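You operate a simulated robot arm through the tools that you are given. There is no shell and no other tool. Be economical: measure what you need, move in short steps, check, and stop when the job is done.

You are at the controls of a simulated two-armed robot. One attempt, no reset.

TASK
Take the lid off the bottle of tap water and lay it down on the top of the drying board.

The check looks at the end state, three seconds after you hand in, the way a careful person would. Anything else that was tipped, shoved, dropped, spilled or broken makes it a failure. A push-on lid holds only when it is set on centred and level and pressed home; a screw cap is set on level and turned clockwise until tight.

THE ROBOT
Two 7-joint arms with two-finger parallel grippers on one trunk, on a base that drives. Base frame: it is fixed to the floor where the robot stands at the start and does not move with it; the origin is under the middle of the robot, x ahead of it, y to its left, z up. Lengths are in mm, angles in rad, forces in N, time in s.
The left shoulder is at the start at [60, 143, 926], the right one opposite. With the tool pointing down near the work surface each hand reaches from about 260 to 700 mm from the robot's upright axis, wherever it stands, measured 20 degrees to its own side. Payload 1.57 kg a hand.
The tool frame of a hand sits at the grasp point between the pads (the TCP): z along the fingers, y along the line on which they close. The tips reach 30 mm beyond it. Largest opening 110 mm; finger width 24, thickness 12; the body of the gripper, 48 by 112 mm, starts 78 mm behind the TCP.
Orientation is that of the tool frame in the base frame, as [roll, pitch, yaw] about the fixed x, y, z axes, in that order (R = Rz(yaw) Ry(pitch) Rx(roll)). With the fingers straight down and closing along the base's y, the tool's x points along the base's -x, its y along +y and its z along -z.

THE INTERFACE
- The arms move only by the tool nudge_tool. It takes "left_plan", "right_plan" or both (then of equal length, played together; a hand with none holds still); each is a list of rows, each an object of numbers (a shift or turn left out is 0, a gripper value left out holds the last): "fingers": the opening, from 0 (shut) to 1 (fully open); "tx", "ty", "tz": the shift along the base's x, y, z in cm; "ax", "ay", "az": the turn, a rotation vector about the base's x, y, z in rad. In form: [{"fingers": .., "tx": .., "ty": .., "tz": .., "ax": .., "ay": .., "az": ..}, ...]. A call has 1 to 12 rows; each row is the pose to reach, as a shift and turn from the pose commanded when the call began. A row lasts 0.2 s, in which the tool goes at most 50 mm and 0.15 rad; a call with a longer step from one row to the next is refused whole, and so is a gripper value outside its range. Where a pose cannot be reached the arm comes as near as it can. A force on the tool above 40 N (or 10 N above the force at the start of the call, whichever is more), or a blocked arm, ends the call early, and 0.2 s more pass. The fingers move at their own pace (about 45 mm/s each) and stop on an object; they squeeze with about 23 N. The grip force told is the motor's: it shows also when the fingers shut on nothing. Time passes only in rows, and 0.2 s behind the last, so rows that repeat a pose let the fingers close. The reply holds the time, the measured pose of the TCP, the force on the tool along the base axes, the opening and the grip force, in the units named above and with some noise, with the torque about the TCP (base axes, N m) and any sound that the robot's microphone picked up.
- Cameras (640 x 400 px; columns grow to the right, rows downward): "scene" is now at [54, -0.5, 1545.8]; the picture's right is [-0.00, -1.00, 0.00], its down [-0.67, 0.00, -0.74] and it looks along [0.74, -0.00, -0.67] (base axes); focal length 262 px, centre (320, 200). "left" rides on the left gripper at [70, -16, -141] in its tool frame; the picture's right is [0.23, 0.97, 0.00], its down [-0.86, 0.20, -0.48] and it looks along [-0.47, 0.11, 0.88] (tool axes); focal length 222 px, centre (320, 200). "right" rides on the right gripper at [70, 16, -141] in its tool frame; the picture's right is [-0.23, 0.97, 0.00], its down [-0.86, -0.20, -0.48] and it looks along [-0.47, -0.11, 0.88] (tool axes); focal length 222 px, centre (320, 200). There is no depth. A picture from a camera that has moved, and an enlarged one, comes with that camera's place and axes in the base frame and with its lens.
- camera(camera): a new picture of that camera. It takes no simulated time.
- slide_trunk(by): slides the trunk up (or, below 0, down) by that many mm; the arms and the scene camera ride with it, the base frame stays. It gives what a move gives, with no picture.
- drive_base(legs): drives the robot by 1 to 6 legs, each [ahead, left, turn to the left] in mm, mm and rad, along the robot's own axes; the way and the turn of a leg run together, so that a leg with both is an arc; at most 1500 mm and 3.142 rad a leg. The arms and the cameras ride along, it lands a little off, and it stops where it bumps. It gives what a move gives.
- aim_head(pan, tilt): turns the head with the scene camera to pan (to the left, within 1.501 rad either way) and tilt (down, from -0.506 to 1.204), counted from straight ahead of the robot. It gives what a move gives.
- inspect(camera, box): a new picture of the part [left, top, right, bottom] of that camera's present view, enlarged. It takes no simulated time.
- job_done(): hands the job in; it is judged then, once.

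Go step by step. Nothing tells you exact positions but the pictures and the camera data: compare them with the known pose of the tool, close in by small moves and look again before you grip or let go. The budget is 120 turns and 92 pictures, counting those below and the enlarged ones. Unless the task says otherwise, let go and move clear before handing in, and close with one line.

The tools are called as a command line: name --argument value ..., lists and objects as JSON in quotes. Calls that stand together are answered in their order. nudge_tool: Moves the arms, as the interface text tells. Its arguments: {"type":"object","properties":{"left_plan":{"type":"array"},"right_plan":{"type":"array"}},"required":[]} The other tools are called the same way: slide_trunk (by) slides the trunk up or down; drive_base (legs) drives the base; aim_head (pan, tilt) turns the head that bears the scene camera; camera (camera) takes a picture; inspect (camera, box) takes an enlarged picture of a part of a camera's view; job_done () hands the job in.

At the start:

```text
clock: 0.0
left_eef_pos: [593.7, 236.4, 1000.4]
left_orientation: [3.141, 0.003, -3.14]
left_ft_force: [0.3, -0.7, -1.0]
left_moment: [0.02, 0.0, -0.02]
left_opening: 110.0
left_grip_force: 0.1
right_eef_pos: [428.9, -170.8, 999.1]
right_orientation: [3.14, 0.001, 3.14]
right_ft_force: [-0.2, 0.5, 0.5]
right_moment: [0.02, 0.01, 0.02]
right_opening: 110.0
right_grip_force: 0.0
trunk travel left (down, up): [-525.0, 65.0]
robot x, y, heading: [4.5, 1.9, 0.001]
head pan, tilt: [-0.002, 0.738]
```

scene: 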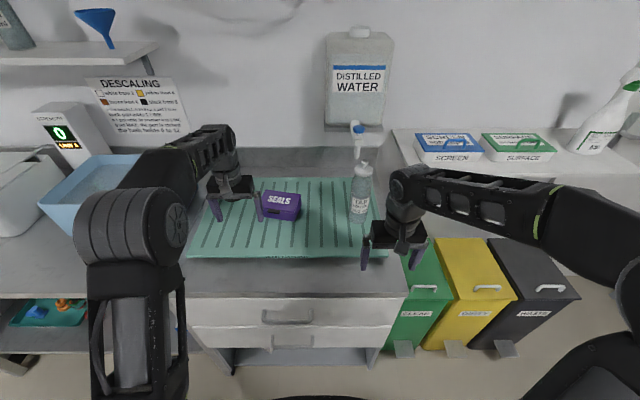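
right: 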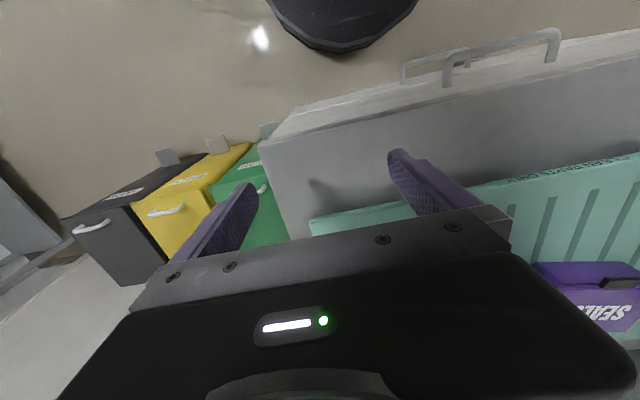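
left: 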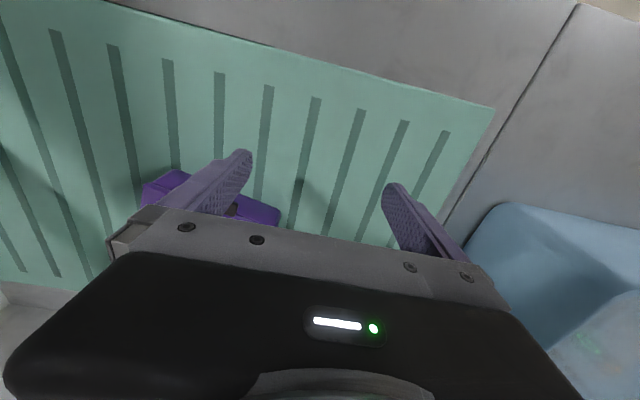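

I see a drying board (green ridged mat) with a purple SEALS box and a bottle on it. I'll zoom in on the bottle.

inspect --camera "scene" --box '[300, 110, 420, 230]'

inspect --camera "scene" --box '[180, 100, 420, 260]'

```text
3.33 times, centred on (360, 170) of scene
camera zoom: at [54.0, -0.5, 1545.8], right [0.0, -1.0, 0.0], down [-0.67, 0.0, -0.74], along [0.74, 0.0, -0.67], focal length 872 px, centre (187, 300)
```

zoom: 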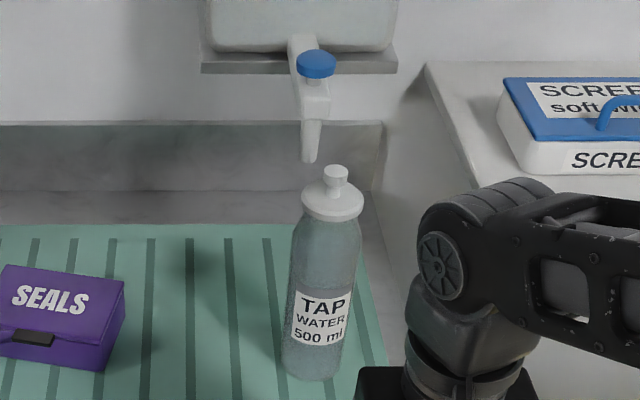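

```text
2.50 times, centred on (300, 180) of scene
camera zoom: at [54.0, -0.5, 1545.8], right [0.0, -1.0, 0.0], down [-0.67, 0.0, -0.74], along [0.74, 0.0, -0.67], focal length 654 px, centre (370, 250)
```

zoom: 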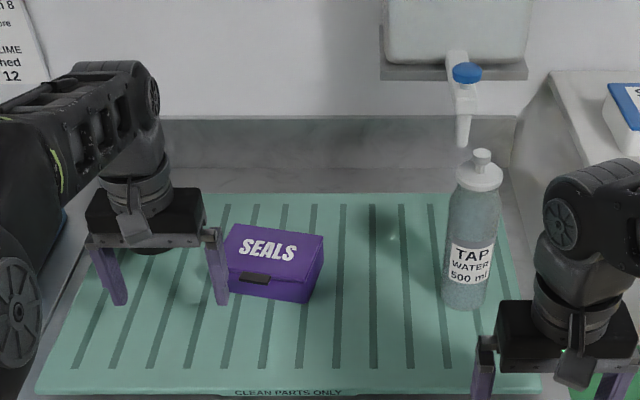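

The bottle stands at about (660, -125), with a knobbed stopper lid at about z 1105–1140. I'll raise the right hand, move it a little forward, and look again from there.

nudge_tool --right_plan '[{"tz": 5}, {"tz": 10}, {"tz": 15}, {"tz": 20}, {"tz": 24}, {"tz": 24}]'

camera --camera "right"

camera --camera "scene"

```text
clock: 1.4
left_eef_pos: [593.7, 234.5, 1000.2]
left_orientation: [-3.141, 0.001, -3.14]
left_ft_force: [-0.5, 0.0, 0.2]
left_moment: [0.01, 0.01, 0.0]
left_opening: 110.2
left_grip_force: 0.0
right_eef_pos: [440.5, -171.7, 1116.3]
right_orientation: [3.134, 0.011, 3.141]
right_ft_force: [-0.8, 0.1, -0.2]
right_moment: [0.05, -0.01, -0.01]
right_opening: 110.0
right_grip_force: 0.1
right hand out of reach, approached as far as the arm can: row 3, 4, 5, 6
trunk travel left (down, up): [-525.0, 65.0]
robot x, y, heading: [-1.1, 0.2, -0.004]
head pan, tilt: [-0.002, 0.738]
```

```text
86 pictures are left
camera right: at [369.9, -157.3, 1257.0], right [0.23, 0.97, 0.01], down [0.85, -0.2, 0.49], along [0.48, -0.1, -0.87], focal length 222 px, centre (320, 200)
```

right: 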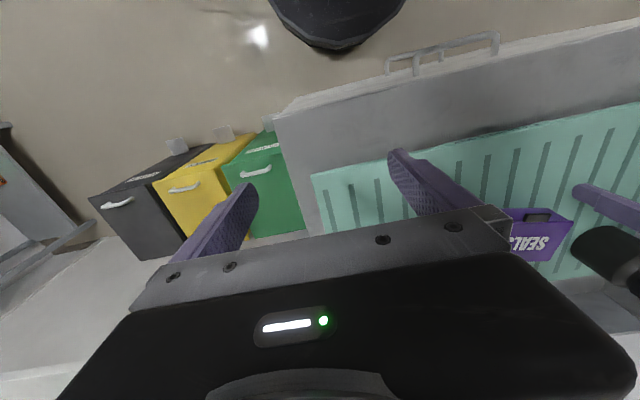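

```text
85 pictures are left
camera scene: at [53.8, -1.1, 1545.8], right [0.0, -1.0, 0.0], down [-0.67, 0.0, -0.74], along [0.74, 0.0, -0.67], focal length 262 px, centre (320, 200)
```

scene: 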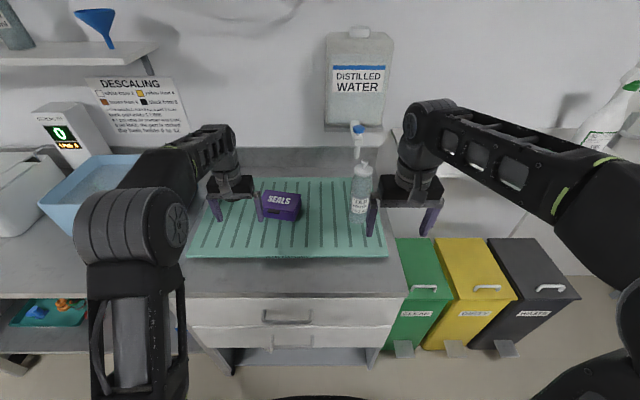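

The straight-down pose can't get high enough, so I'll raise the trunk. Then I'll tilt the right hand forward to come in at a slant.

slide_trunk --by 65

nudge_tool --right_plan '[{"ay": -0.14, "tx": 1}, {"ay": -0.28, "tx": 2}, {"ay": -0.42, "tx": 3, "tz": 1}, {"ay": -0.56, "tx": 4, "tz": 2}, {"ay": -0.7, "tx": 5, "tz": 3}, {"ay": -0.8, "tx": 6, "tz": 4}, {"ay": -0.8, "tx": 6, "tz": 4}]'

camera --camera "right"

camera --camera "scene"

```text
clock: 2.4
left_eef_pos: [594.7, 235.6, 1064.7]
left_orientation: [-3.14, 0.001, -3.14]
left_ft_force: [-0.2, -0.5, -0.5]
left_moment: [0.02, -0.01, 0.01]
left_opening: 110.0
left_grip_force: 0.1
right_eef_pos: [439.8, -172.5, 1181.3]
right_orientation: [3.136, 0.01, 3.14]
right_ft_force: [0.8, 0.2, -0.1]
right_moment: [-0.02, -0.01, 0.0]
right_opening: 109.9
right_grip_force: 0.1
trunk travel left (down, up): [-590.0, 0.0]
robot x, y, heading: [2.7, -3.7, -0.005]
head pan, tilt: [-0.002, 0.738]
```

```text
clock: 4.0
left_eef_pos: [593.7, 235.2, 1064.9]
left_orientation: [3.141, 0.002, -3.141]
left_ft_force: [-0.3, -0.9, 0.4]
left_moment: [-0.01, 0.01, 0.0]
left_opening: 109.8
left_grip_force: 0.1
right_eef_pos: [500.1, -172.6, 1221.4]
right_orientation: [3.134, 0.811, 3.139]
right_ft_force: [0.4, 0.2, -0.1]
right_moment: [0.02, -0.02, 0.02]
right_opening: 109.9
right_grip_force: 0.0
trunk travel left (down, up): [-590.0, 0.0]
robot x, y, heading: [2.4, 0.3, -0.004]
head pan, tilt: [-0.002, 0.738]
```

```text
84 pictures are left
camera right: at [350.2, -156.9, 1268.0], right [0.15, 0.97, 0.17], down [0.24, -0.2, 0.95], along [0.96, -0.1, -0.27], focal length 222 px, centre (320, 200)
```

right: 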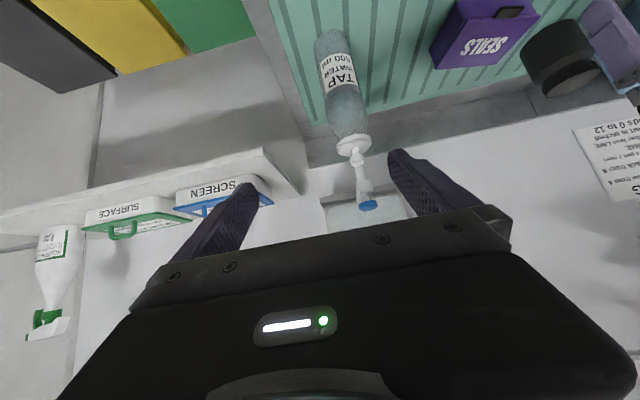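

```text
83 pictures are left
camera scene: at [54.0, -0.6, 1610.8], right [0.0, -1.0, 0.0], down [-0.67, 0.0, -0.74], along [0.74, 0.0, -0.67], focal length 262 px, centre (320, 200)
```

scene: 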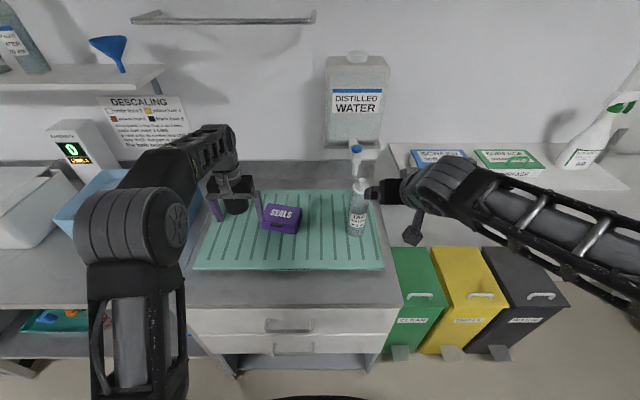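

Both cameras now see the bottle and the lid, so I'll enlarge both views to triangulate.

inspect --camera "right" --box '[290, 20, 430, 220]'

inspect --camera "scene" --box '[310, 130, 410, 250]'

```text
2.00 times, centred on (360, 120) of right
camera zoom: at [350.2, -156.9, 1268.0], right [0.15, 0.97, 0.17], down [0.24, -0.2, 0.95], along [0.96, -0.1, -0.27], focal length 444 px, centre (240, 360)
```

zoom: 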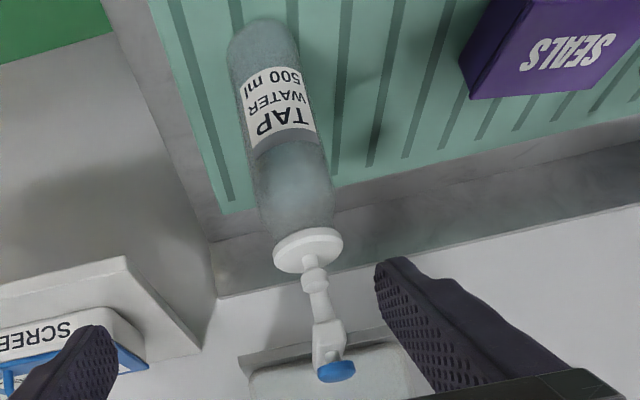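

```text
3.33 times, centred on (360, 190) of scene
camera zoom: at [54.0, -0.6, 1610.8], right [0.0, -1.0, 0.0], down [-0.67, 0.0, -0.74], along [0.74, 0.0, -0.67], focal length 872 px, centre (187, 233)
```

zoom: 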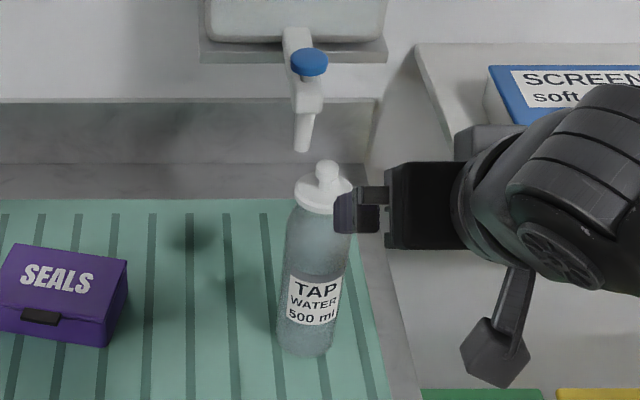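

The lid flange is at about (661, -124, 1108) with the knob top at z≈1142. The tap spout is about 70 mm behind it. I'll use the left hand to hold the bottle body from the front left, so first I'll tilt and turn it.

nudge_tool --left_plan '[{"ay": -0.14, "tx": -1.5, "ty": -1}, {"ay": -0.28, "tx": -3, "ty": -2}, {"ay": -0.42, "tx": -4.5, "ty": -3}, {"ay": -0.56, "tx": -6, "ty": -4}, {"ay": -0.7, "tx": -7.5, "ty": -5}, {"ay": -0.84, "tx": -9, "ty": -6}, {"ay": -0.98, "tx": -10, "ty": -7}, {"ay": -1.05, "tx": -10, "ty": -8}, {"ay": -1.05, "tx": -10, "ty": -8}]'

nudge_tool --left_plan '[{"az": -0.14, "tx": 0, "ty": -2}, {"az": -0.28, "ty": -4}, {"az": -0.42, "ty": -6}, {"az": -0.56, "ty": -8}, {"az": -0.7, "ty": -10}, {"az": -0.84, "ty": -12}, {"az": -0.87, "ty": -12}]'

camera --camera "left"

camera --camera "scene"

```text
clock: 6.0
left_eef_pos: [517.0, 151.7, 1070.8]
left_orientation: [-3.138, 1.05, -3.137]
left_ft_force: [0.5, 0.1, 0.2]
left_moment: [0.01, -0.01, 0.0]
left_opening: 110.0
left_grip_force: 0.1
left hand out of reach, approached as far as the arm can: row 7, 8, 9
right_eef_pos: [500.0, -172.0, 1220.1]
right_orientation: [3.134, 0.81, 3.139]
right_ft_force: [0.3, -0.8, 0.5]
right_moment: [-0.01, -0.02, 0.01]
right_opening: 110.1
right_grip_force: 0.2
trunk travel left (down, up): [-590.0, 0.0]
robot x, y, heading: [1.9, -1.4, 0.0]
head pan, tilt: [-0.002, 0.738]
```

```text
clock: 7.6
left_eef_pos: [515.6, 31.2, 1070.7]
left_orientation: [-3.137, 1.052, 2.275]
left_ft_force: [-0.4, 0.0, -0.2]
left_moment: [-0.02, -0.03, -0.01]
left_opening: 110.0
left_grip_force: 0.0
left hand out of reach, approached as far as the arm can: row 2, 3
right_eef_pos: [498.9, -171.2, 1221.1]
right_orientation: [3.134, 0.81, 3.14]
right_ft_force: [-0.6, 1.0, 0.0]
right_moment: [-0.01, 0.02, -0.02]
right_opening: 109.7
right_grip_force: 0.0
trunk travel left (down, up): [-590.0, 0.0]
robot x, y, heading: [0.1, -1.7, -0.005]
head pan, tilt: [-0.002, 0.738]
```

```text
80 pictures are left
camera left: at [401.4, 142.0, 1079.6], right [0.67, 0.71, -0.2], down [0.16, 0.12, 0.98], along [0.72, -0.69, -0.03], focal length 222 px, centre (320, 200)
```

left: 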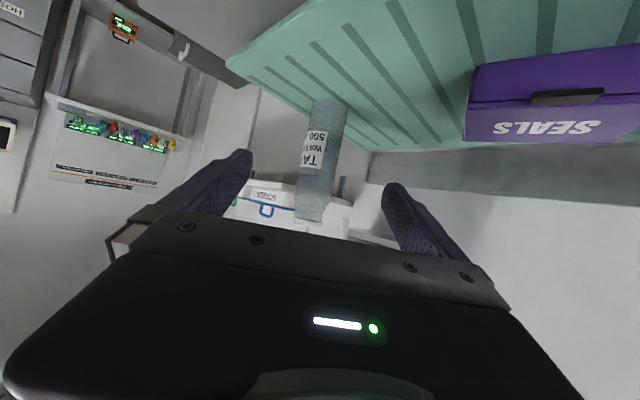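

```text
79 pictures are left
camera scene: at [52.7, -0.3, 1610.8], right [0.0, -1.0, 0.0], down [-0.67, 0.0, -0.74], along [0.74, 0.0, -0.67], focal length 262 px, centre (320, 200)
```

scene: 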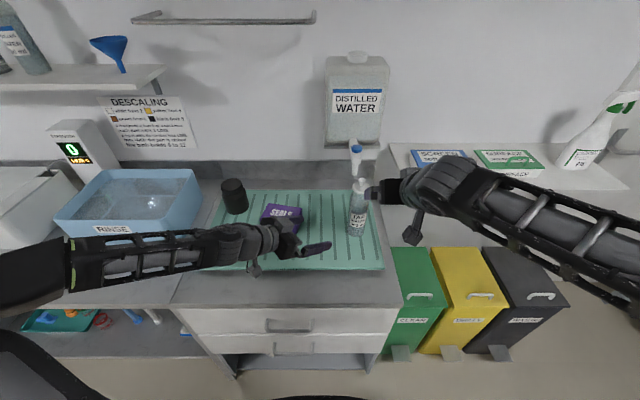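

The left hand points at the bottle, off by only about 9 mm sideways. I'll advance partway at bottle height.

nudge_tool --left_plan '[{"tx": 2, "ty": -2, "tz": -1}, {"tx": 4, "ty": -4, "tz": -2}, {"tx": 6, "ty": -6, "tz": -3}, {"tx": 7.8, "ty": -7.8, "tz": -4}, {"tx": 7.8, "ty": -7.8, "tz": -4}]'

camera --camera "left"

camera --camera "scene"

```text
clock: 8.8
left_eef_pos: [594.0, -47.3, 1029.6]
left_orientation: [-3.137, 1.05, 2.277]
left_ft_force: [-0.1, 0.2, 0.6]
left_moment: [-0.02, 0.0, -0.01]
left_opening: 109.8
left_grip_force: 0.2
right_eef_pos: [499.4, -172.5, 1221.2]
right_orientation: [3.135, 0.812, 3.139]
right_ft_force: [0.8, 0.6, 0.4]
right_moment: [-0.02, 0.01, 0.0]
right_opening: 110.3
right_grip_force: 0.1
trunk travel left (down, up): [-590.0, 0.0]
robot x, y, heading: [-1.5, -0.6, 0.001]
head pan, tilt: [-0.002, 0.738]
```

```text
78 pictures are left
camera left: at [479.8, 64.5, 1038.8], right [0.67, 0.71, -0.2], down [0.16, 0.12, 0.98], along [0.72, -0.69, -0.03], focal length 222 px, centre (320, 200)
```

left: 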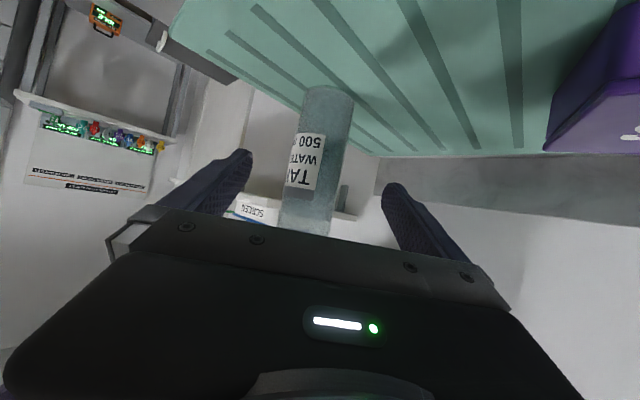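

```text
77 pictures are left
camera scene: at [53.5, -0.3, 1610.8], right [0.0, -1.0, 0.0], down [-0.67, 0.0, -0.74], along [0.74, 0.0, -0.67], focal length 262 px, centre (320, 200)
```

scene: 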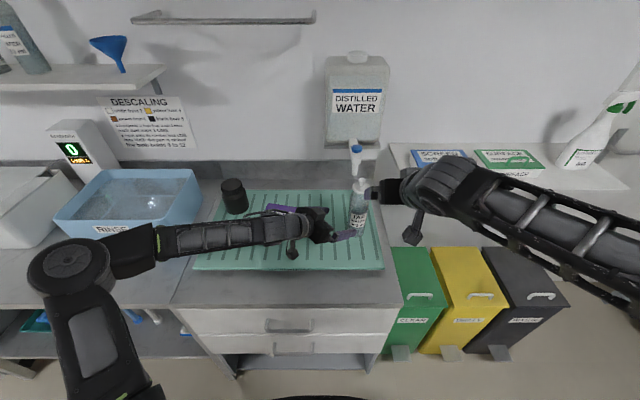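

The bottle is centred between the left fingers, so I'll advance the remaining distance and check.

nudge_tool --left_plan '[{"tx": 1.7, "ty": -1.9}, {"tx": 3.4, "ty": -3.8}, {"tx": 5, "ty": -5.7}, {"tx": 6.5, "ty": -7.4}, {"tx": 6.5, "ty": -7.4}]'

camera --camera "left"

inspect --camera "scene" --box '[270, 130, 430, 250]'

```text
clock: 10.0
left_eef_pos: [659.6, -120.4, 1030.7]
left_orientation: [-3.137, 1.051, 2.275]
left_ft_force: [0.3, -0.7, 0.8]
left_moment: [0.0, -0.01, -0.03]
left_opening: 110.0
left_grip_force: 0.0
right_eef_pos: [500.9, -171.9, 1221.1]
right_orientation: [3.134, 0.813, 3.139]
right_ft_force: [-0.3, -0.2, 0.2]
right_moment: [-0.02, 0.0, -0.03]
right_opening: 109.8
right_grip_force: 0.1
trunk travel left (down, up): [-590.0, 0.0]
robot x, y, heading: [4.1, 1.7, -0.002]
head pan, tilt: [-0.002, 0.738]
```

```text
76 pictures are left
camera left: at [545.4, -8.9, 1040.1], right [0.67, 0.71, -0.2], down [0.16, 0.12, 0.98], along [0.72, -0.69, -0.03], focal length 222 px, centre (320, 200)
```

left: 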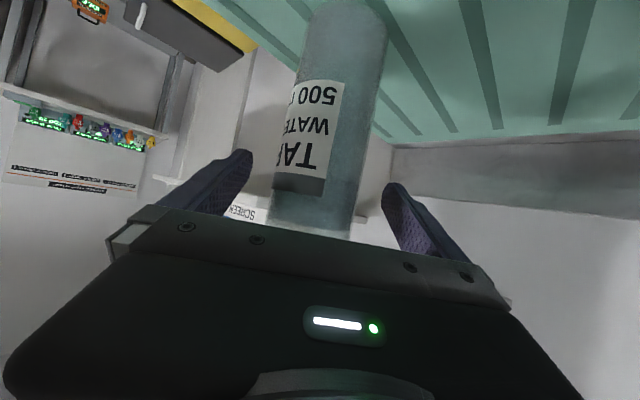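

```text
3.33 times, centred on (350, 190) of scene
camera zoom: at [53.8, -0.1, 1610.8], right [0.0, -1.0, 0.0], down [-0.67, 0.0, -0.74], along [0.74, 0.0, -0.67], focal length 872 px, centre (220, 233)
```

zoom: 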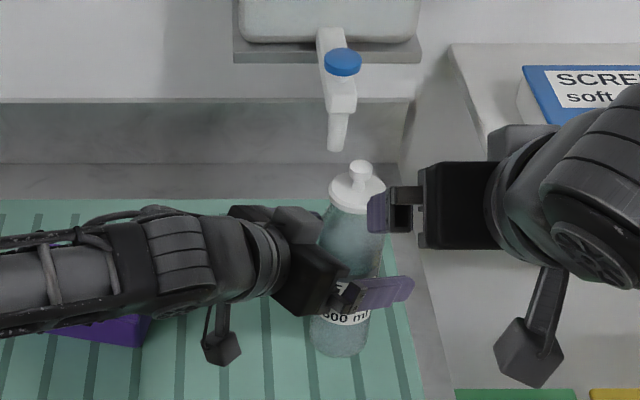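

The bottle is centred at the grasp point, so I'll close the left hand on it.

nudge_tool --left_plan '[{"fingers": 0.62}, {"fingers": 0.62}, {"fingers": 0.5}, {"fingers": 0.4}, {"fingers": 0.3}, {"fingers": 0.2}, {"fingers": 0.2}]'

inspect --camera "scene" --box '[270, 130, 430, 250]'

```text
clock: 11.6
left_eef_pos: [659.4, -120.1, 1031.2]
left_orientation: [-3.138, 1.053, 2.276]
left_ft_force: [-0.9, -2.0, 0.7]
left_moment: [-0.1, -0.01, -0.03]
left_opening: 61.4
left_grip_force: 23.0
right_eef_pos: [500.6, -171.9, 1220.5]
right_orientation: [3.133, 0.813, 3.136]
right_ft_force: [0.2, 0.1, 0.1]
right_moment: [-0.01, 0.0, 0.0]
right_opening: 109.5
right_grip_force: 0.0
trunk travel left (down, up): [-590.0, 0.0]
robot x, y, heading: [0.1, 1.2, -0.002]
head pan, tilt: [-0.002, 0.738]
```

```text
3.33 times, centred on (350, 190) of scene
camera zoom: at [53.6, -0.8, 1610.8], right [0.0, -1.0, 0.0], down [-0.67, 0.0, -0.74], along [0.74, 0.0, -0.67], focal length 872 px, centre (220, 233)
```

zoom: 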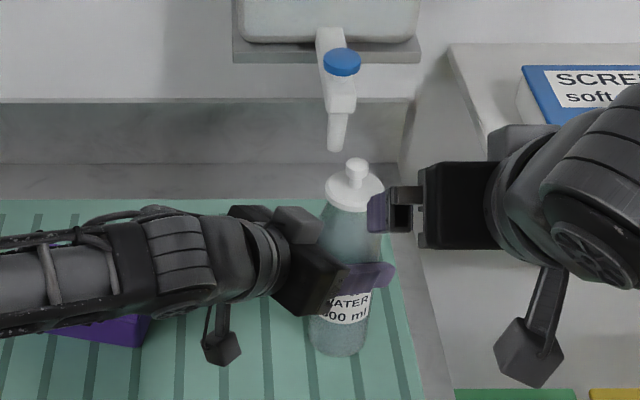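

The bottle is held. Next, the right hand goes to a point 70 mm short of the knob with its opening reduced.

nudge_tool --right_plan '[{"fingers": 0.5, "tx": 2.5, "ty": 1.5, "tz": 0}, {"tx": 5, "ty": 3, "tz": -0.5}, {"tx": 7.5, "ty": 4.5, "tz": -1.5}, {"tx": 9.5, "ty": 5.1, "tz": -2.5}, {"tx": 9.5, "ty": 5.1, "tz": -2.5}, {"tx": 9.5, "ty": 5.1, "tz": -2.5}]'

camera --camera "right"

inspect --camera "scene" --box '[310, 130, 430, 230]'

```text
clock: 13.0
left_eef_pos: [659.3, -120.3, 1031.2]
left_orientation: [-3.138, 1.05, 2.276]
left_ft_force: [0.5, 0.2, 1.6]
left_moment: [0.0, -0.12, -0.01]
left_opening: 61.6
left_grip_force: 23.2
right_eef_pos: [595.7, -121.9, 1196.6]
right_orientation: [3.133, 0.812, 3.14]
right_ft_force: [0.4, -0.4, 0.9]
right_moment: [0.01, 0.0, 0.01]
right_opening: 55.0
right_grip_force: 0.1
trunk travel left (down, up): [-590.0, 0.0]
robot x, y, heading: [2.3, 1.7, 0.004]
head pan, tilt: [-0.002, 0.738]
```

```text
73 pictures are left
camera right: at [445.9, -106.3, 1243.0], right [0.15, 0.97, 0.17], down [0.24, -0.2, 0.95], along [0.96, -0.1, -0.27], focal length 222 px, centre (320, 200)
```

right: 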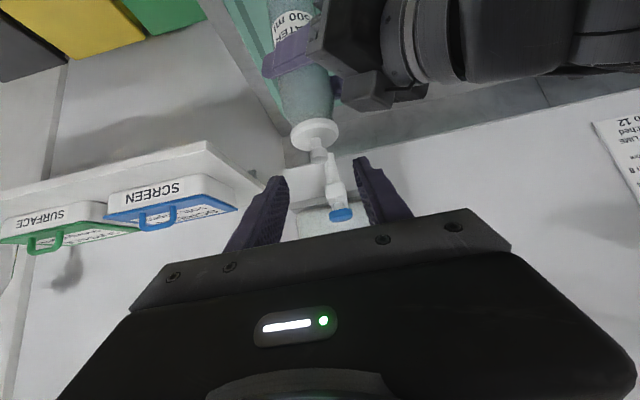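

```text
4.00 times, centred on (370, 180) of scene
camera zoom: at [53.8, -0.6, 1610.8], right [0.0, -1.0, 0.0], down [-0.67, 0.0, -0.74], along [0.74, 0.0, -0.67], focal length 1046 px, centre (120, 280)
```

zoom: 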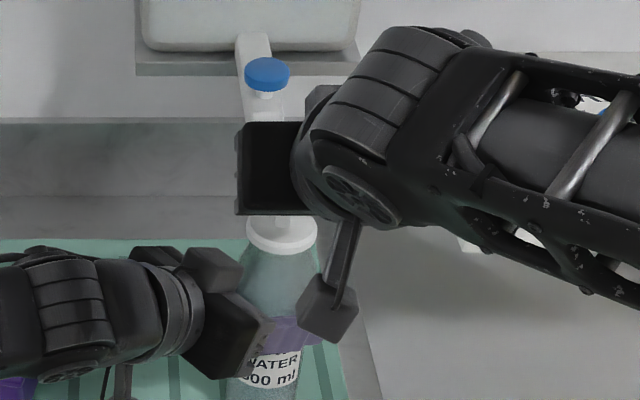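

I'll zoom the right camera on the knob.

inspect --camera "right" --box '[260, 90, 400, 230]'

camera --camera "left"

```text
2.86 times, centred on (330, 160) of right
camera zoom: at [445.9, -106.3, 1243.0], right [0.15, 0.97, 0.17], down [0.24, -0.2, 0.95], along [0.96, -0.1, -0.27], focal length 635 px, centre (291, 314)
```

zoom: 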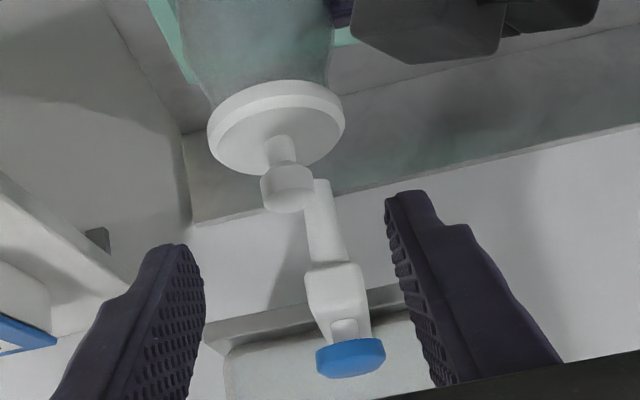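

```text
70 pictures are left
camera left: at [545.2, -9.1, 1040.3], right [0.67, 0.71, -0.2], down [0.16, 0.12, 0.98], along [0.72, -0.69, -0.03], focal length 222 px, centre (320, 200)
```

left: 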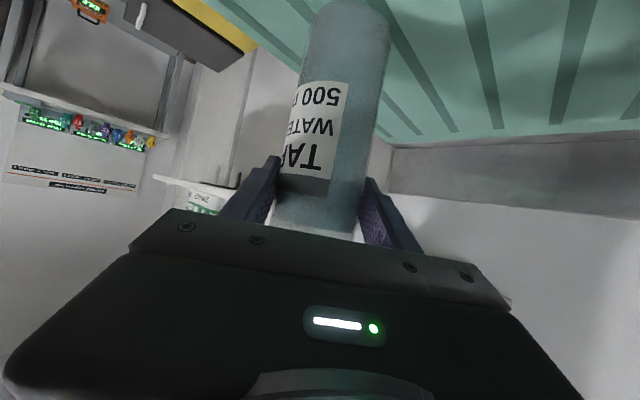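

The knob centre is at (660, -121.5, 1135) and is about 20 mm wide. I'll advance along the slant so it sits near the fingertips.

nudge_tool --right_plan '[{"tx": 1.7, "tz": -1.6}, {"tx": 3.4, "tz": -3.2}, {"tx": 5.0, "tz": -4.8}, {"tx": 5.0, "tz": -4.8}]'

inspect --camera "right" --box '[240, 90, 400, 230]'

```text
clock: 14.0
left_eef_pos: [659.3, -119.1, 1030.9]
left_orientation: [-3.139, 1.051, 2.274]
left_ft_force: [0.1, -1.5, 0.1]
left_moment: [-0.05, -0.11, 0.0]
left_opening: 61.6
left_grip_force: 22.7
right_eef_pos: [644.9, -121.3, 1147.9]
right_orientation: [3.133, 0.812, 3.139]
right_ft_force: [-0.6, 0.2, 0.1]
right_moment: [0.02, 0.03, 0.04]
right_opening: 54.8
right_grip_force: 0.1
trunk travel left (down, up): [-590.0, 0.0]
robot x, y, heading: [-2.0, 0.2, -0.003]
head pan, tilt: [-0.002, 0.738]
```

```text
2.86 times, centred on (320, 160) of right
camera zoom: at [495.0, -106.0, 1195.4], right [0.15, 0.97, 0.17], down [0.24, -0.2, 0.95], along [0.96, -0.1, -0.27], focal length 635 px, centre (320, 314)
```

zoom: 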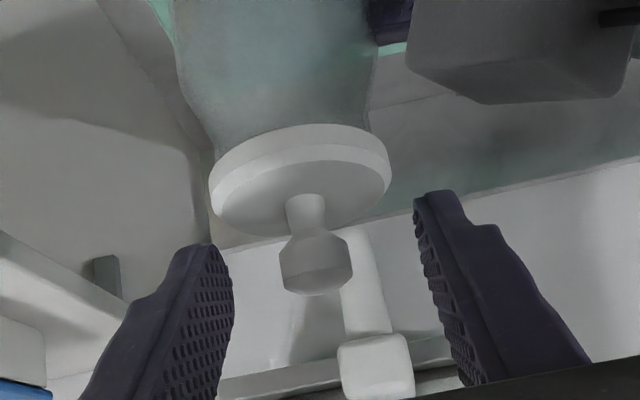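

The knob sits between the fingertips, so I'll close the right hand.

nudge_tool --right_plan '[{"fingers": 0.35}, {"fingers": 0.28}, {"fingers": 0.2}, {"fingers": 0.12}, {"fingers": 0.05}, {"fingers": 0.0}]'

inspect --camera "right" --box '[240, 90, 400, 230]'

```text
clock: 15.4
left_eef_pos: [659.4, -119.8, 1030.9]
left_orientation: [-3.138, 1.051, 2.274]
left_ft_force: [0.8, -1.6, -0.7]
left_moment: [0.04, -0.03, 0.03]
left_opening: 61.5
left_grip_force: 23.1
right_eef_pos: [645.0, -121.6, 1149.0]
right_orientation: [3.134, 0.812, 3.138]
right_ft_force: [-0.7, 0.5, 1.9]
right_moment: [0.03, -0.04, 0.04]
right_opening: 12.7
right_grip_force: 22.7
trunk travel left (down, up): [-590.0, 0.0]
robot x, y, heading: [-1.6, 0.9, 0.001]
head pan, tilt: [-0.002, 0.738]
heard: snap
```

```text
2.86 times, centred on (320, 160) of right
camera zoom: at [494.7, -105.6, 1195.6], right [0.15, 0.97, 0.17], down [0.24, -0.2, 0.95], along [0.96, -0.1, -0.27], focal length 635 px, centre (320, 314)
```

zoom: 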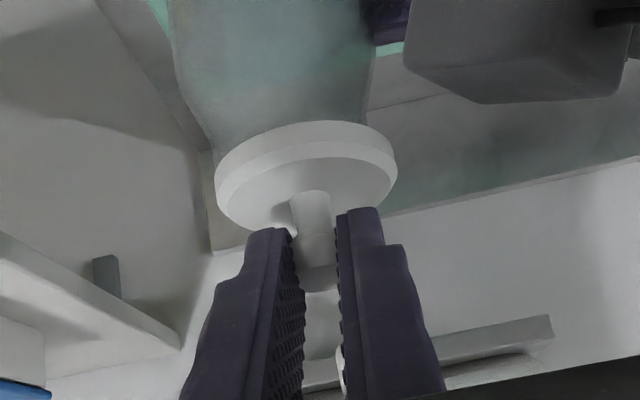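

A snap was heard, so the lid may have popped loose; the fingers grip the neck of the knob. I'll lift slowly and watch.

nudge_tool --right_plan '[{"tz": 0.4}, {"tz": 0.8}, {"tz": 1.2}, {"tz": 1.5}]'

inspect --camera "right" --box '[240, 60, 400, 230]'

inspect --camera "scene" --box '[310, 130, 430, 230]'

```text
clock: 16.4
left_eef_pos: [658.3, -119.4, 1031.0]
left_orientation: [-3.138, 1.05, 2.276]
left_ft_force: [0.0, -0.5, 0.6]
left_moment: [-0.06, 0.05, 0.03]
left_opening: 61.5
left_grip_force: 23.3
right_eef_pos: [644.6, -121.0, 1161.8]
right_orientation: [3.135, 0.811, 3.14]
right_ft_force: [0.7, 0.2, -0.2]
right_moment: [-0.02, 0.01, -0.01]
right_opening: 12.4
right_grip_force: 23.2
trunk travel left (down, up): [-590.0, 0.0]
robot x, y, heading: [-3.4, -1.3, 0.001]
head pan, tilt: [-0.002, 0.738]
```

```text
2.35 times, centred on (320, 145) of right
camera zoom: at [495.6, -105.9, 1210.5], right [0.15, 0.97, 0.17], down [0.24, -0.2, 0.95], along [0.96, -0.1, -0.27], focal length 523 px, centre (320, 329)
```

zoom: 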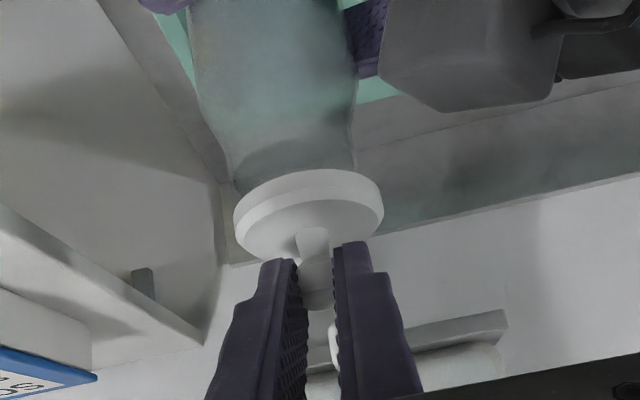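

```text
4.00 times, centred on (370, 180) of scene
camera zoom: at [53.9, -0.7, 1610.8], right [0.0, -1.0, 0.0], down [-0.67, 0.0, -0.74], along [0.74, 0.0, -0.67], focal length 1046 px, centre (120, 280)
```

zoom: 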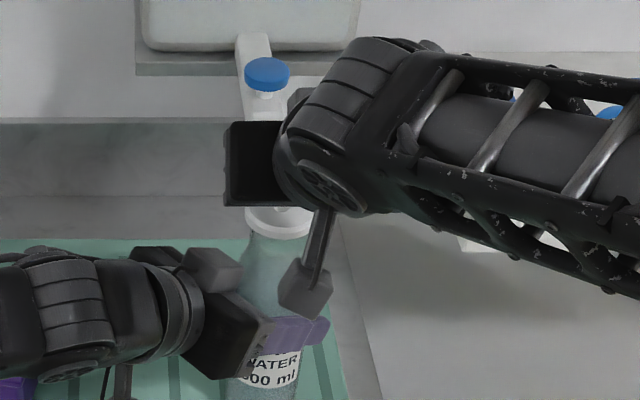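

The lid is coming up with the hand and the bottle is staying put. I'll keep lifting to clear the bottle mouth.

nudge_tool --right_plan '[{"tz": 1}, {"tz": 2}, {"tz": 3}, {"tz": 4}, {"tz": 5}]'

camera --camera "right"

camera --camera "scene"

```text
clock: 17.6
left_eef_pos: [660.5, -119.7, 1030.5]
left_orientation: [-3.138, 1.052, 2.276]
left_ft_force: [-1.7, 0.1, 0.3]
left_moment: [0.02, 0.06, -0.01]
left_opening: 61.2
left_grip_force: 22.8
right_eef_pos: [645.5, -121.8, 1214.0]
right_orientation: [3.134, 0.811, 3.14]
right_ft_force: [-0.6, 0.8, -0.1]
right_moment: [0.03, 0.0, -0.06]
right_opening: 12.3
right_grip_force: 22.8
trunk travel left (down, up): [-590.0, 0.0]
robot x, y, heading: [-1.9, 2.4, -0.004]
head pan, tilt: [-0.002, 0.738]
```

```text
65 pictures are left
camera right: at [495.5, -106.0, 1260.2], right [0.15, 0.97, 0.17], down [0.24, -0.2, 0.95], along [0.96, -0.1, -0.27], focal length 222 px, centre (320, 200)
```

right: 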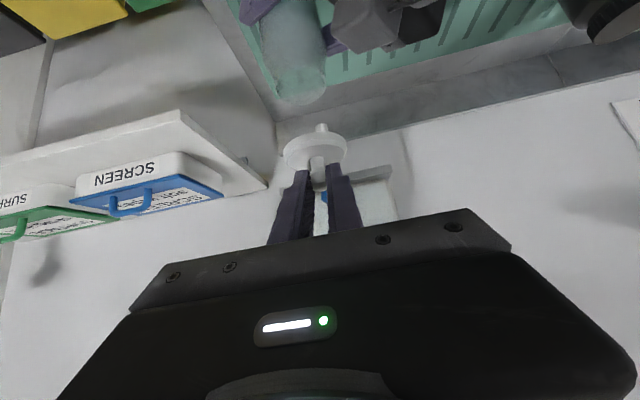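

```text
64 pictures are left
camera scene: at [54.0, -0.6, 1610.8], right [0.0, -1.0, 0.0], down [-0.67, 0.0, -0.74], along [0.74, 0.0, -0.67], focal length 262 px, centre (320, 200)
```

scene: 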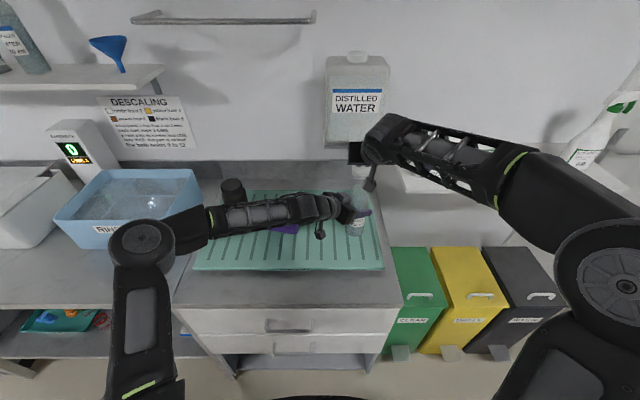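

The lid is fully off. Now the left hand releases the bottle and backs away along its approach line.

nudge_tool --left_plan '[{"fingers": 0.65}, {"fingers": 0.75}, {"fingers": 0.9}, {"fingers": 1}, {"fingers": 1}]'

camera --camera "left"

```text
clock: 18.8
left_eef_pos: [659.8, -120.1, 1030.7]
left_orientation: [-3.139, 1.051, 2.276]
left_ft_force: [-0.4, 0.5, -0.4]
left_moment: [-0.03, -0.01, -0.03]
left_opening: 110.2
left_grip_force: 0.1
right_eef_pos: [645.1, -121.3, 1213.0]
right_orientation: [3.134, 0.814, 3.14]
right_ft_force: [-0.2, 0.5, -1.2]
right_moment: [0.0, 0.02, -0.02]
right_opening: 12.2
right_grip_force: 22.8
trunk travel left (down, up): [-590.0, 0.0]
robot x, y, heading: [0.6, 0.3, 0.0]
head pan, tilt: [-0.002, 0.738]
```

```text
63 pictures are left
camera left: at [545.3, -9.1, 1040.2], right [0.67, 0.71, -0.2], down [0.16, 0.12, 0.98], along [0.72, -0.69, -0.03], focal length 222 px, centre (320, 200)
```

left: 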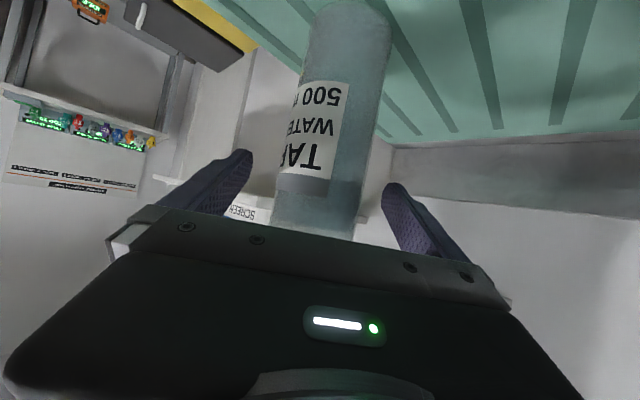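

The bottle stands free, so the left hand backs straight out and then goes up and to the left.

nudge_tool --left_plan '[{"tx": -2.5, "ty": 2.8}, {"tx": -5, "ty": 5.7}, {"tx": -7.5, "ty": 8.5}, {"tx": -10, "ty": 11.4}, {"tx": -13, "ty": 14.8, "tz": 1}, {"tx": -14.4, "ty": 17, "tz": 3}, {"tx": -14.4, "ty": 20, "tz": 4}, {"tx": -14.4, "ty": 23, "tz": 4}, {"tx": -14.4, "ty": 26, "tz": 4}, {"tx": -14.4, "ty": 26, "tz": 4}]'

camera --camera "scene"

inspect --camera "right" --box '[240, 0, 400, 230]'

```text
clock: 21.0
left_eef_pos: [515.8, 138.9, 1069.8]
left_orientation: [-3.14, 1.052, 2.275]
left_ft_force: [0.0, -0.6, 0.5]
left_moment: [0.01, 0.01, 0.02]
left_opening: 110.2
left_grip_force: 0.0
right_eef_pos: [644.6, -121.4, 1212.2]
right_orientation: [3.133, 0.81, 3.138]
right_ft_force: [-0.3, -0.1, -1.2]
right_moment: [-0.02, 0.0, 0.03]
right_opening: 12.3
right_grip_force: 23.0
trunk travel left (down, up): [-590.0, 0.0]
robot x, y, heading: [-2.8, 0.9, 0.001]
head pan, tilt: [-0.002, 0.738]
```

```text
62 pictures are left
camera scene: at [54.0, -1.2, 1610.8], right [0.0, -1.0, 0.0], down [-0.67, 0.0, -0.74], along [0.74, 0.0, -0.67], focal length 262 px, centre (320, 200)
```

scene: 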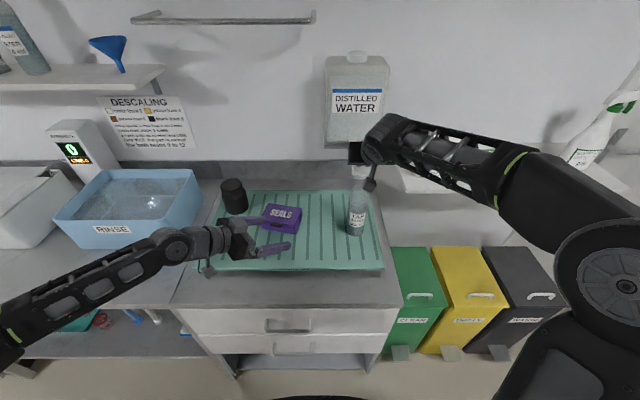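

```text
1.74 times, centred on (320, 115) of right
camera zoom: at [495.7, -106.6, 1260.1], right [0.15, 0.97, 0.17], down [0.24, -0.2, 0.95], along [0.96, -0.1, -0.27], focal length 386 px, centre (320, 348)
```

zoom: 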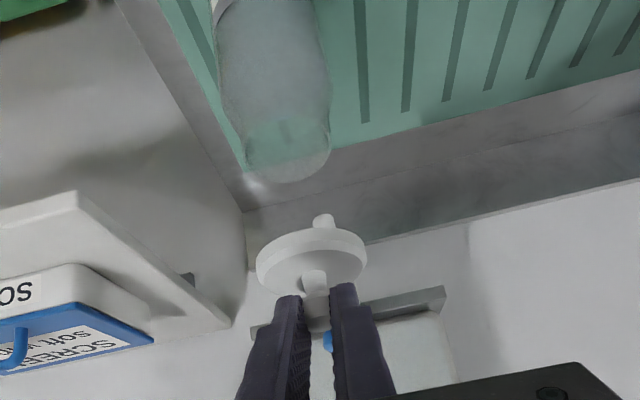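

The lid is held level and the bottle stands undisturbed. I'll carry the lid left past the bottle, then back over the free part of the board.

nudge_tool --right_plan '[{"ty": 2}, {"ty": 4}, {"ty": 6}, {"ty": 8}, {"ty": 8, "tx": -2}, {"ty": 8, "tx": -4}, {"ty": 8, "tx": -6}, {"ty": 8, "tx": -8}, {"ty": 8, "tx": -8}]'

camera --camera "right"

camera --camera "scene"

```text
clock: 23.0
left_eef_pos: [515.8, 138.3, 1068.9]
left_orientation: [-3.138, 1.052, 2.276]
left_ft_force: [-0.1, -0.4, 0.0]
left_moment: [0.03, -0.02, -0.01]
left_opening: 109.9
left_grip_force: 0.1
right_eef_pos: [566.0, -40.7, 1213.8]
right_orientation: [3.135, 0.81, 3.138]
right_ft_force: [-0.2, 0.2, 0.2]
right_moment: [-0.02, 0.02, 0.02]
right_opening: 12.5
right_grip_force: 23.3
trunk travel left (down, up): [-590.0, 0.0]
robot x, y, heading: [-0.7, -1.0, 0.001]
head pan, tilt: [-0.002, 0.738]
```

```text
60 pictures are left
camera right: at [415.2, -25.7, 1259.5], right [0.15, 0.97, 0.17], down [0.24, -0.2, 0.95], along [0.96, -0.1, -0.27], focal length 222 px, centre (320, 200)
```

right: 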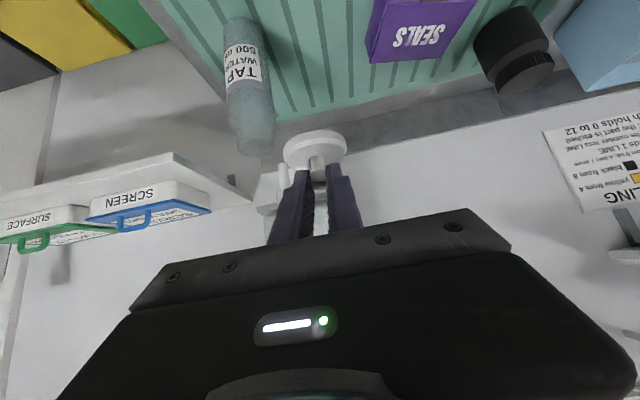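

```text
59 pictures are left
camera scene: at [54.2, -0.4, 1610.8], right [0.0, -1.0, 0.0], down [-0.67, 0.0, -0.74], along [0.74, 0.0, -0.67], focal length 262 px, centre (320, 200)
```

scene: 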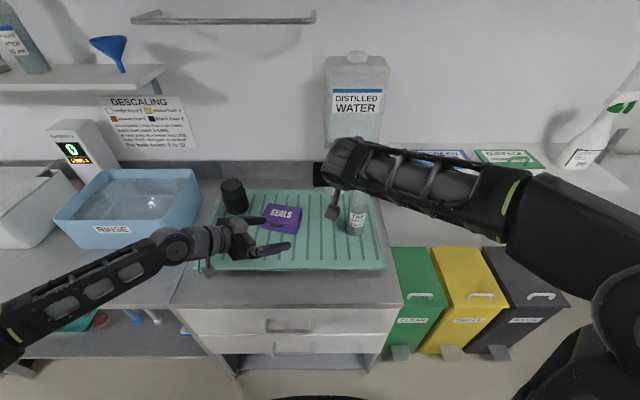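

The way down is clear. I'll lower the hand in two stages.

nudge_tool --right_plan '[{"tz": -3}, {"tz": -6}, {"tz": -9}, {"tz": -12}, {"tz": -15}, {"tz": -17}, {"tz": -17}]'

camera --camera "right"

camera --camera "scene"

camera --camera "left"

```text
clock: 24.6
left_eef_pos: [516.2, 138.6, 1069.2]
left_orientation: [-3.138, 1.048, 2.277]
left_ft_force: [-0.3, 0.1, 0.3]
left_moment: [0.01, 0.04, 0.01]
left_opening: 109.8
left_grip_force: 0.1
right_eef_pos: [566.4, -40.7, 1043.0]
right_orientation: [3.133, 0.811, 3.139]
right_ft_force: [-0.5, -0.3, 0.6]
right_moment: [0.0, 0.05, 0.01]
right_opening: 12.3
right_grip_force: 23.2
trunk travel left (down, up): [-590.0, 0.0]
robot x, y, heading: [-3.2, 0.9, -0.003]
head pan, tilt: [-0.002, 0.738]
```

```text
58 pictures are left
camera right: at [415.6, -26.0, 1090.1], right [0.15, 0.97, 0.17], down [0.24, -0.2, 0.95], along [0.96, -0.1, -0.27], focal length 222 px, centre (320, 200)
```

right: 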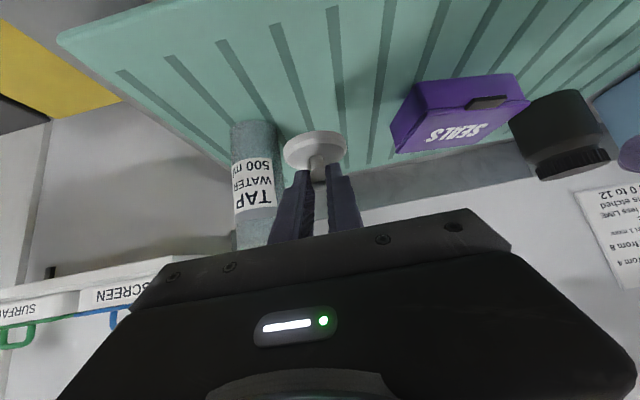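

```text
57 pictures are left
camera scene: at [53.8, -0.4, 1610.8], right [0.0, -1.0, 0.0], down [-0.67, 0.0, -0.74], along [0.74, 0.0, -0.67], focal length 262 px, centre (320, 200)
```

scene: 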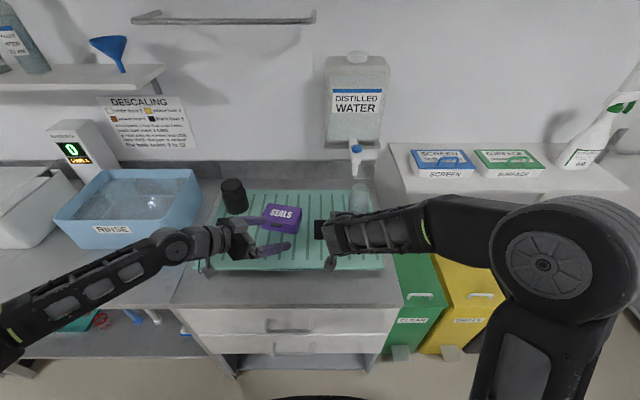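

```text
56 pictures are left
camera left: at [401.3, 249.8, 1078.3], right [0.67, 0.71, -0.2], down [0.16, 0.12, 0.98], along [0.72, -0.69, -0.03], focal length 222 px, centre (320, 200)
```

left: 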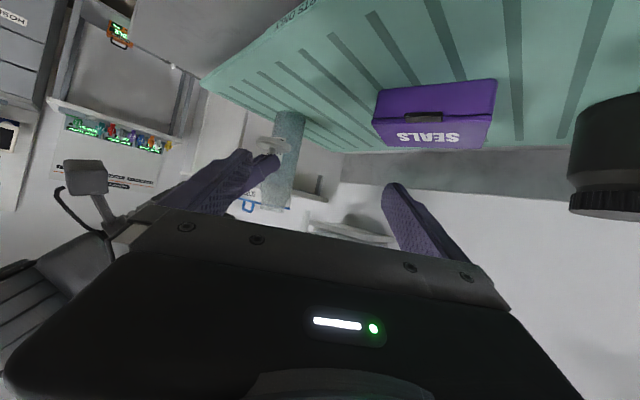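

There's clear space. I'll lower the hand 40 mm more, then look from both hand cameras.

nudge_tool --right_plan '[{"tz": -1.5}, {"tz": -3}, {"tz": -4}, {"tz": -4}]'

inspect --camera "right" --box '[220, 60, 420, 220]'

inspect --camera "left" --box '[180, 40, 380, 220]'

```text
clock: 25.6
left_eef_pos: [515.2, 138.2, 1069.6]
left_orientation: [-3.138, 1.052, 2.276]
left_ft_force: [-0.4, -0.2, 0.3]
left_moment: [0.03, 0.01, -0.01]
left_opening: 110.1
left_grip_force: 0.1
right_eef_pos: [566.3, -40.6, 1003.0]
right_orientation: [3.135, 0.812, 3.138]
right_ft_force: [0.3, -1.0, -0.1]
right_moment: [-0.01, 0.01, 0.03]
right_opening: 12.4
right_grip_force: 23.2
trunk travel left (down, up): [-590.0, 0.0]
robot x, y, heading: [-1.3, -4.3, 0.005]
head pan, tilt: [-0.002, 0.738]
```

```text
2.50 times, centred on (320, 140) of right
camera zoom: at [415.7, -25.5, 1049.9], right [0.15, 0.97, 0.17], down [0.24, -0.2, 0.95], along [0.96, -0.1, -0.27], focal length 555 px, centre (320, 350)
```

zoom: 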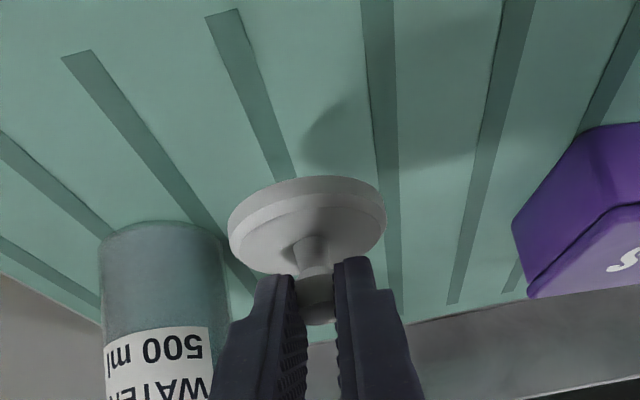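

```text
2.22 times, centred on (280, 130) of left
camera zoom: at [401.3, 249.9, 1078.3], right [0.67, 0.71, -0.2], down [0.16, 0.12, 0.98], along [0.72, -0.69, -0.03], focal length 494 px, centre (409, 356)
```

zoom: 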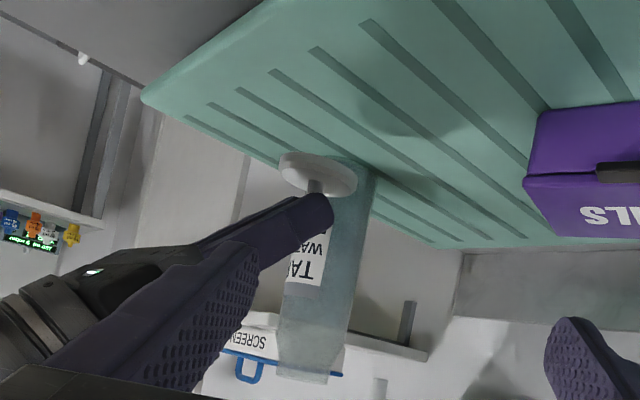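

The lid is just above the board. I'll lower it in small steps and watch the vertical force.

nudge_tool --right_plan '[{"tz": -0.4}, {"tz": -0.8}, {"tz": -1.2}, {"tz": -1.2}]'

nudge_tool --right_plan '[{"tz": -0.3}, {"tz": -0.6}, {"tz": -0.6}]'

inspect --camera "right" --box '[220, 60, 420, 220]'

```text
clock: 26.6
left_eef_pos: [515.0, 138.9, 1069.4]
left_orientation: [-3.136, 1.051, 2.276]
left_ft_force: [-0.9, -0.2, 0.1]
left_moment: [0.0, 0.0, -0.01]
left_opening: 109.8
left_grip_force: 0.0
right_eef_pos: [565.0, -40.4, 990.5]
right_orientation: [3.134, 0.81, 3.14]
right_ft_force: [1.0, -0.1, -0.4]
right_moment: [0.0, -0.03, 0.0]
right_opening: 12.2
right_grip_force: 23.0
trunk travel left (down, up): [-590.0, 0.0]
robot x, y, heading: [2.9, 4.4, 0.005]
head pan, tilt: [-0.002, 0.738]
```

```text
clock: 27.4
left_eef_pos: [514.8, 140.1, 1068.4]
left_orientation: [-3.138, 1.05, 2.275]
left_ft_force: [0.6, -0.8, -0.1]
left_moment: [0.02, 0.0, 0.01]
left_opening: 110.1
left_grip_force: 0.1
right_eef_pos: [565.1, -40.3, 984.9]
right_orientation: [3.135, 0.813, 3.138]
right_ft_force: [0.3, -0.1, -0.6]
right_moment: [-0.03, 0.0, -0.04]
right_opening: 12.3
right_grip_force: 22.9
trunk travel left (down, up): [-590.0, 0.0]
robot x, y, heading: [-1.2, -3.8, 0.002]
head pan, tilt: [-0.002, 0.738]
```

```text
2.50 times, centred on (320, 140) of right
camera zoom: at [415.7, -25.6, 1031.8], right [0.15, 0.97, 0.17], down [0.24, -0.2, 0.95], along [0.96, -0.1, -0.27], focal length 555 px, centre (320, 350)
```

zoom: 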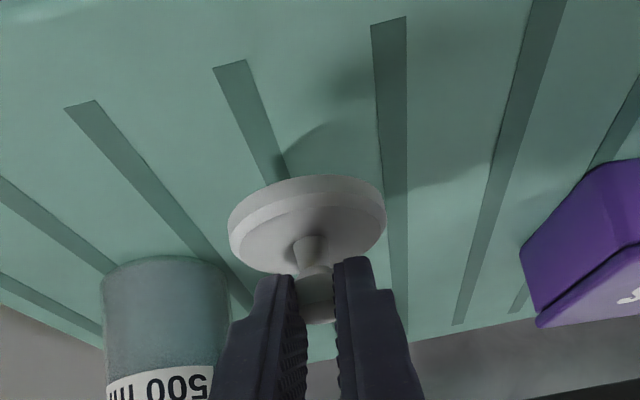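

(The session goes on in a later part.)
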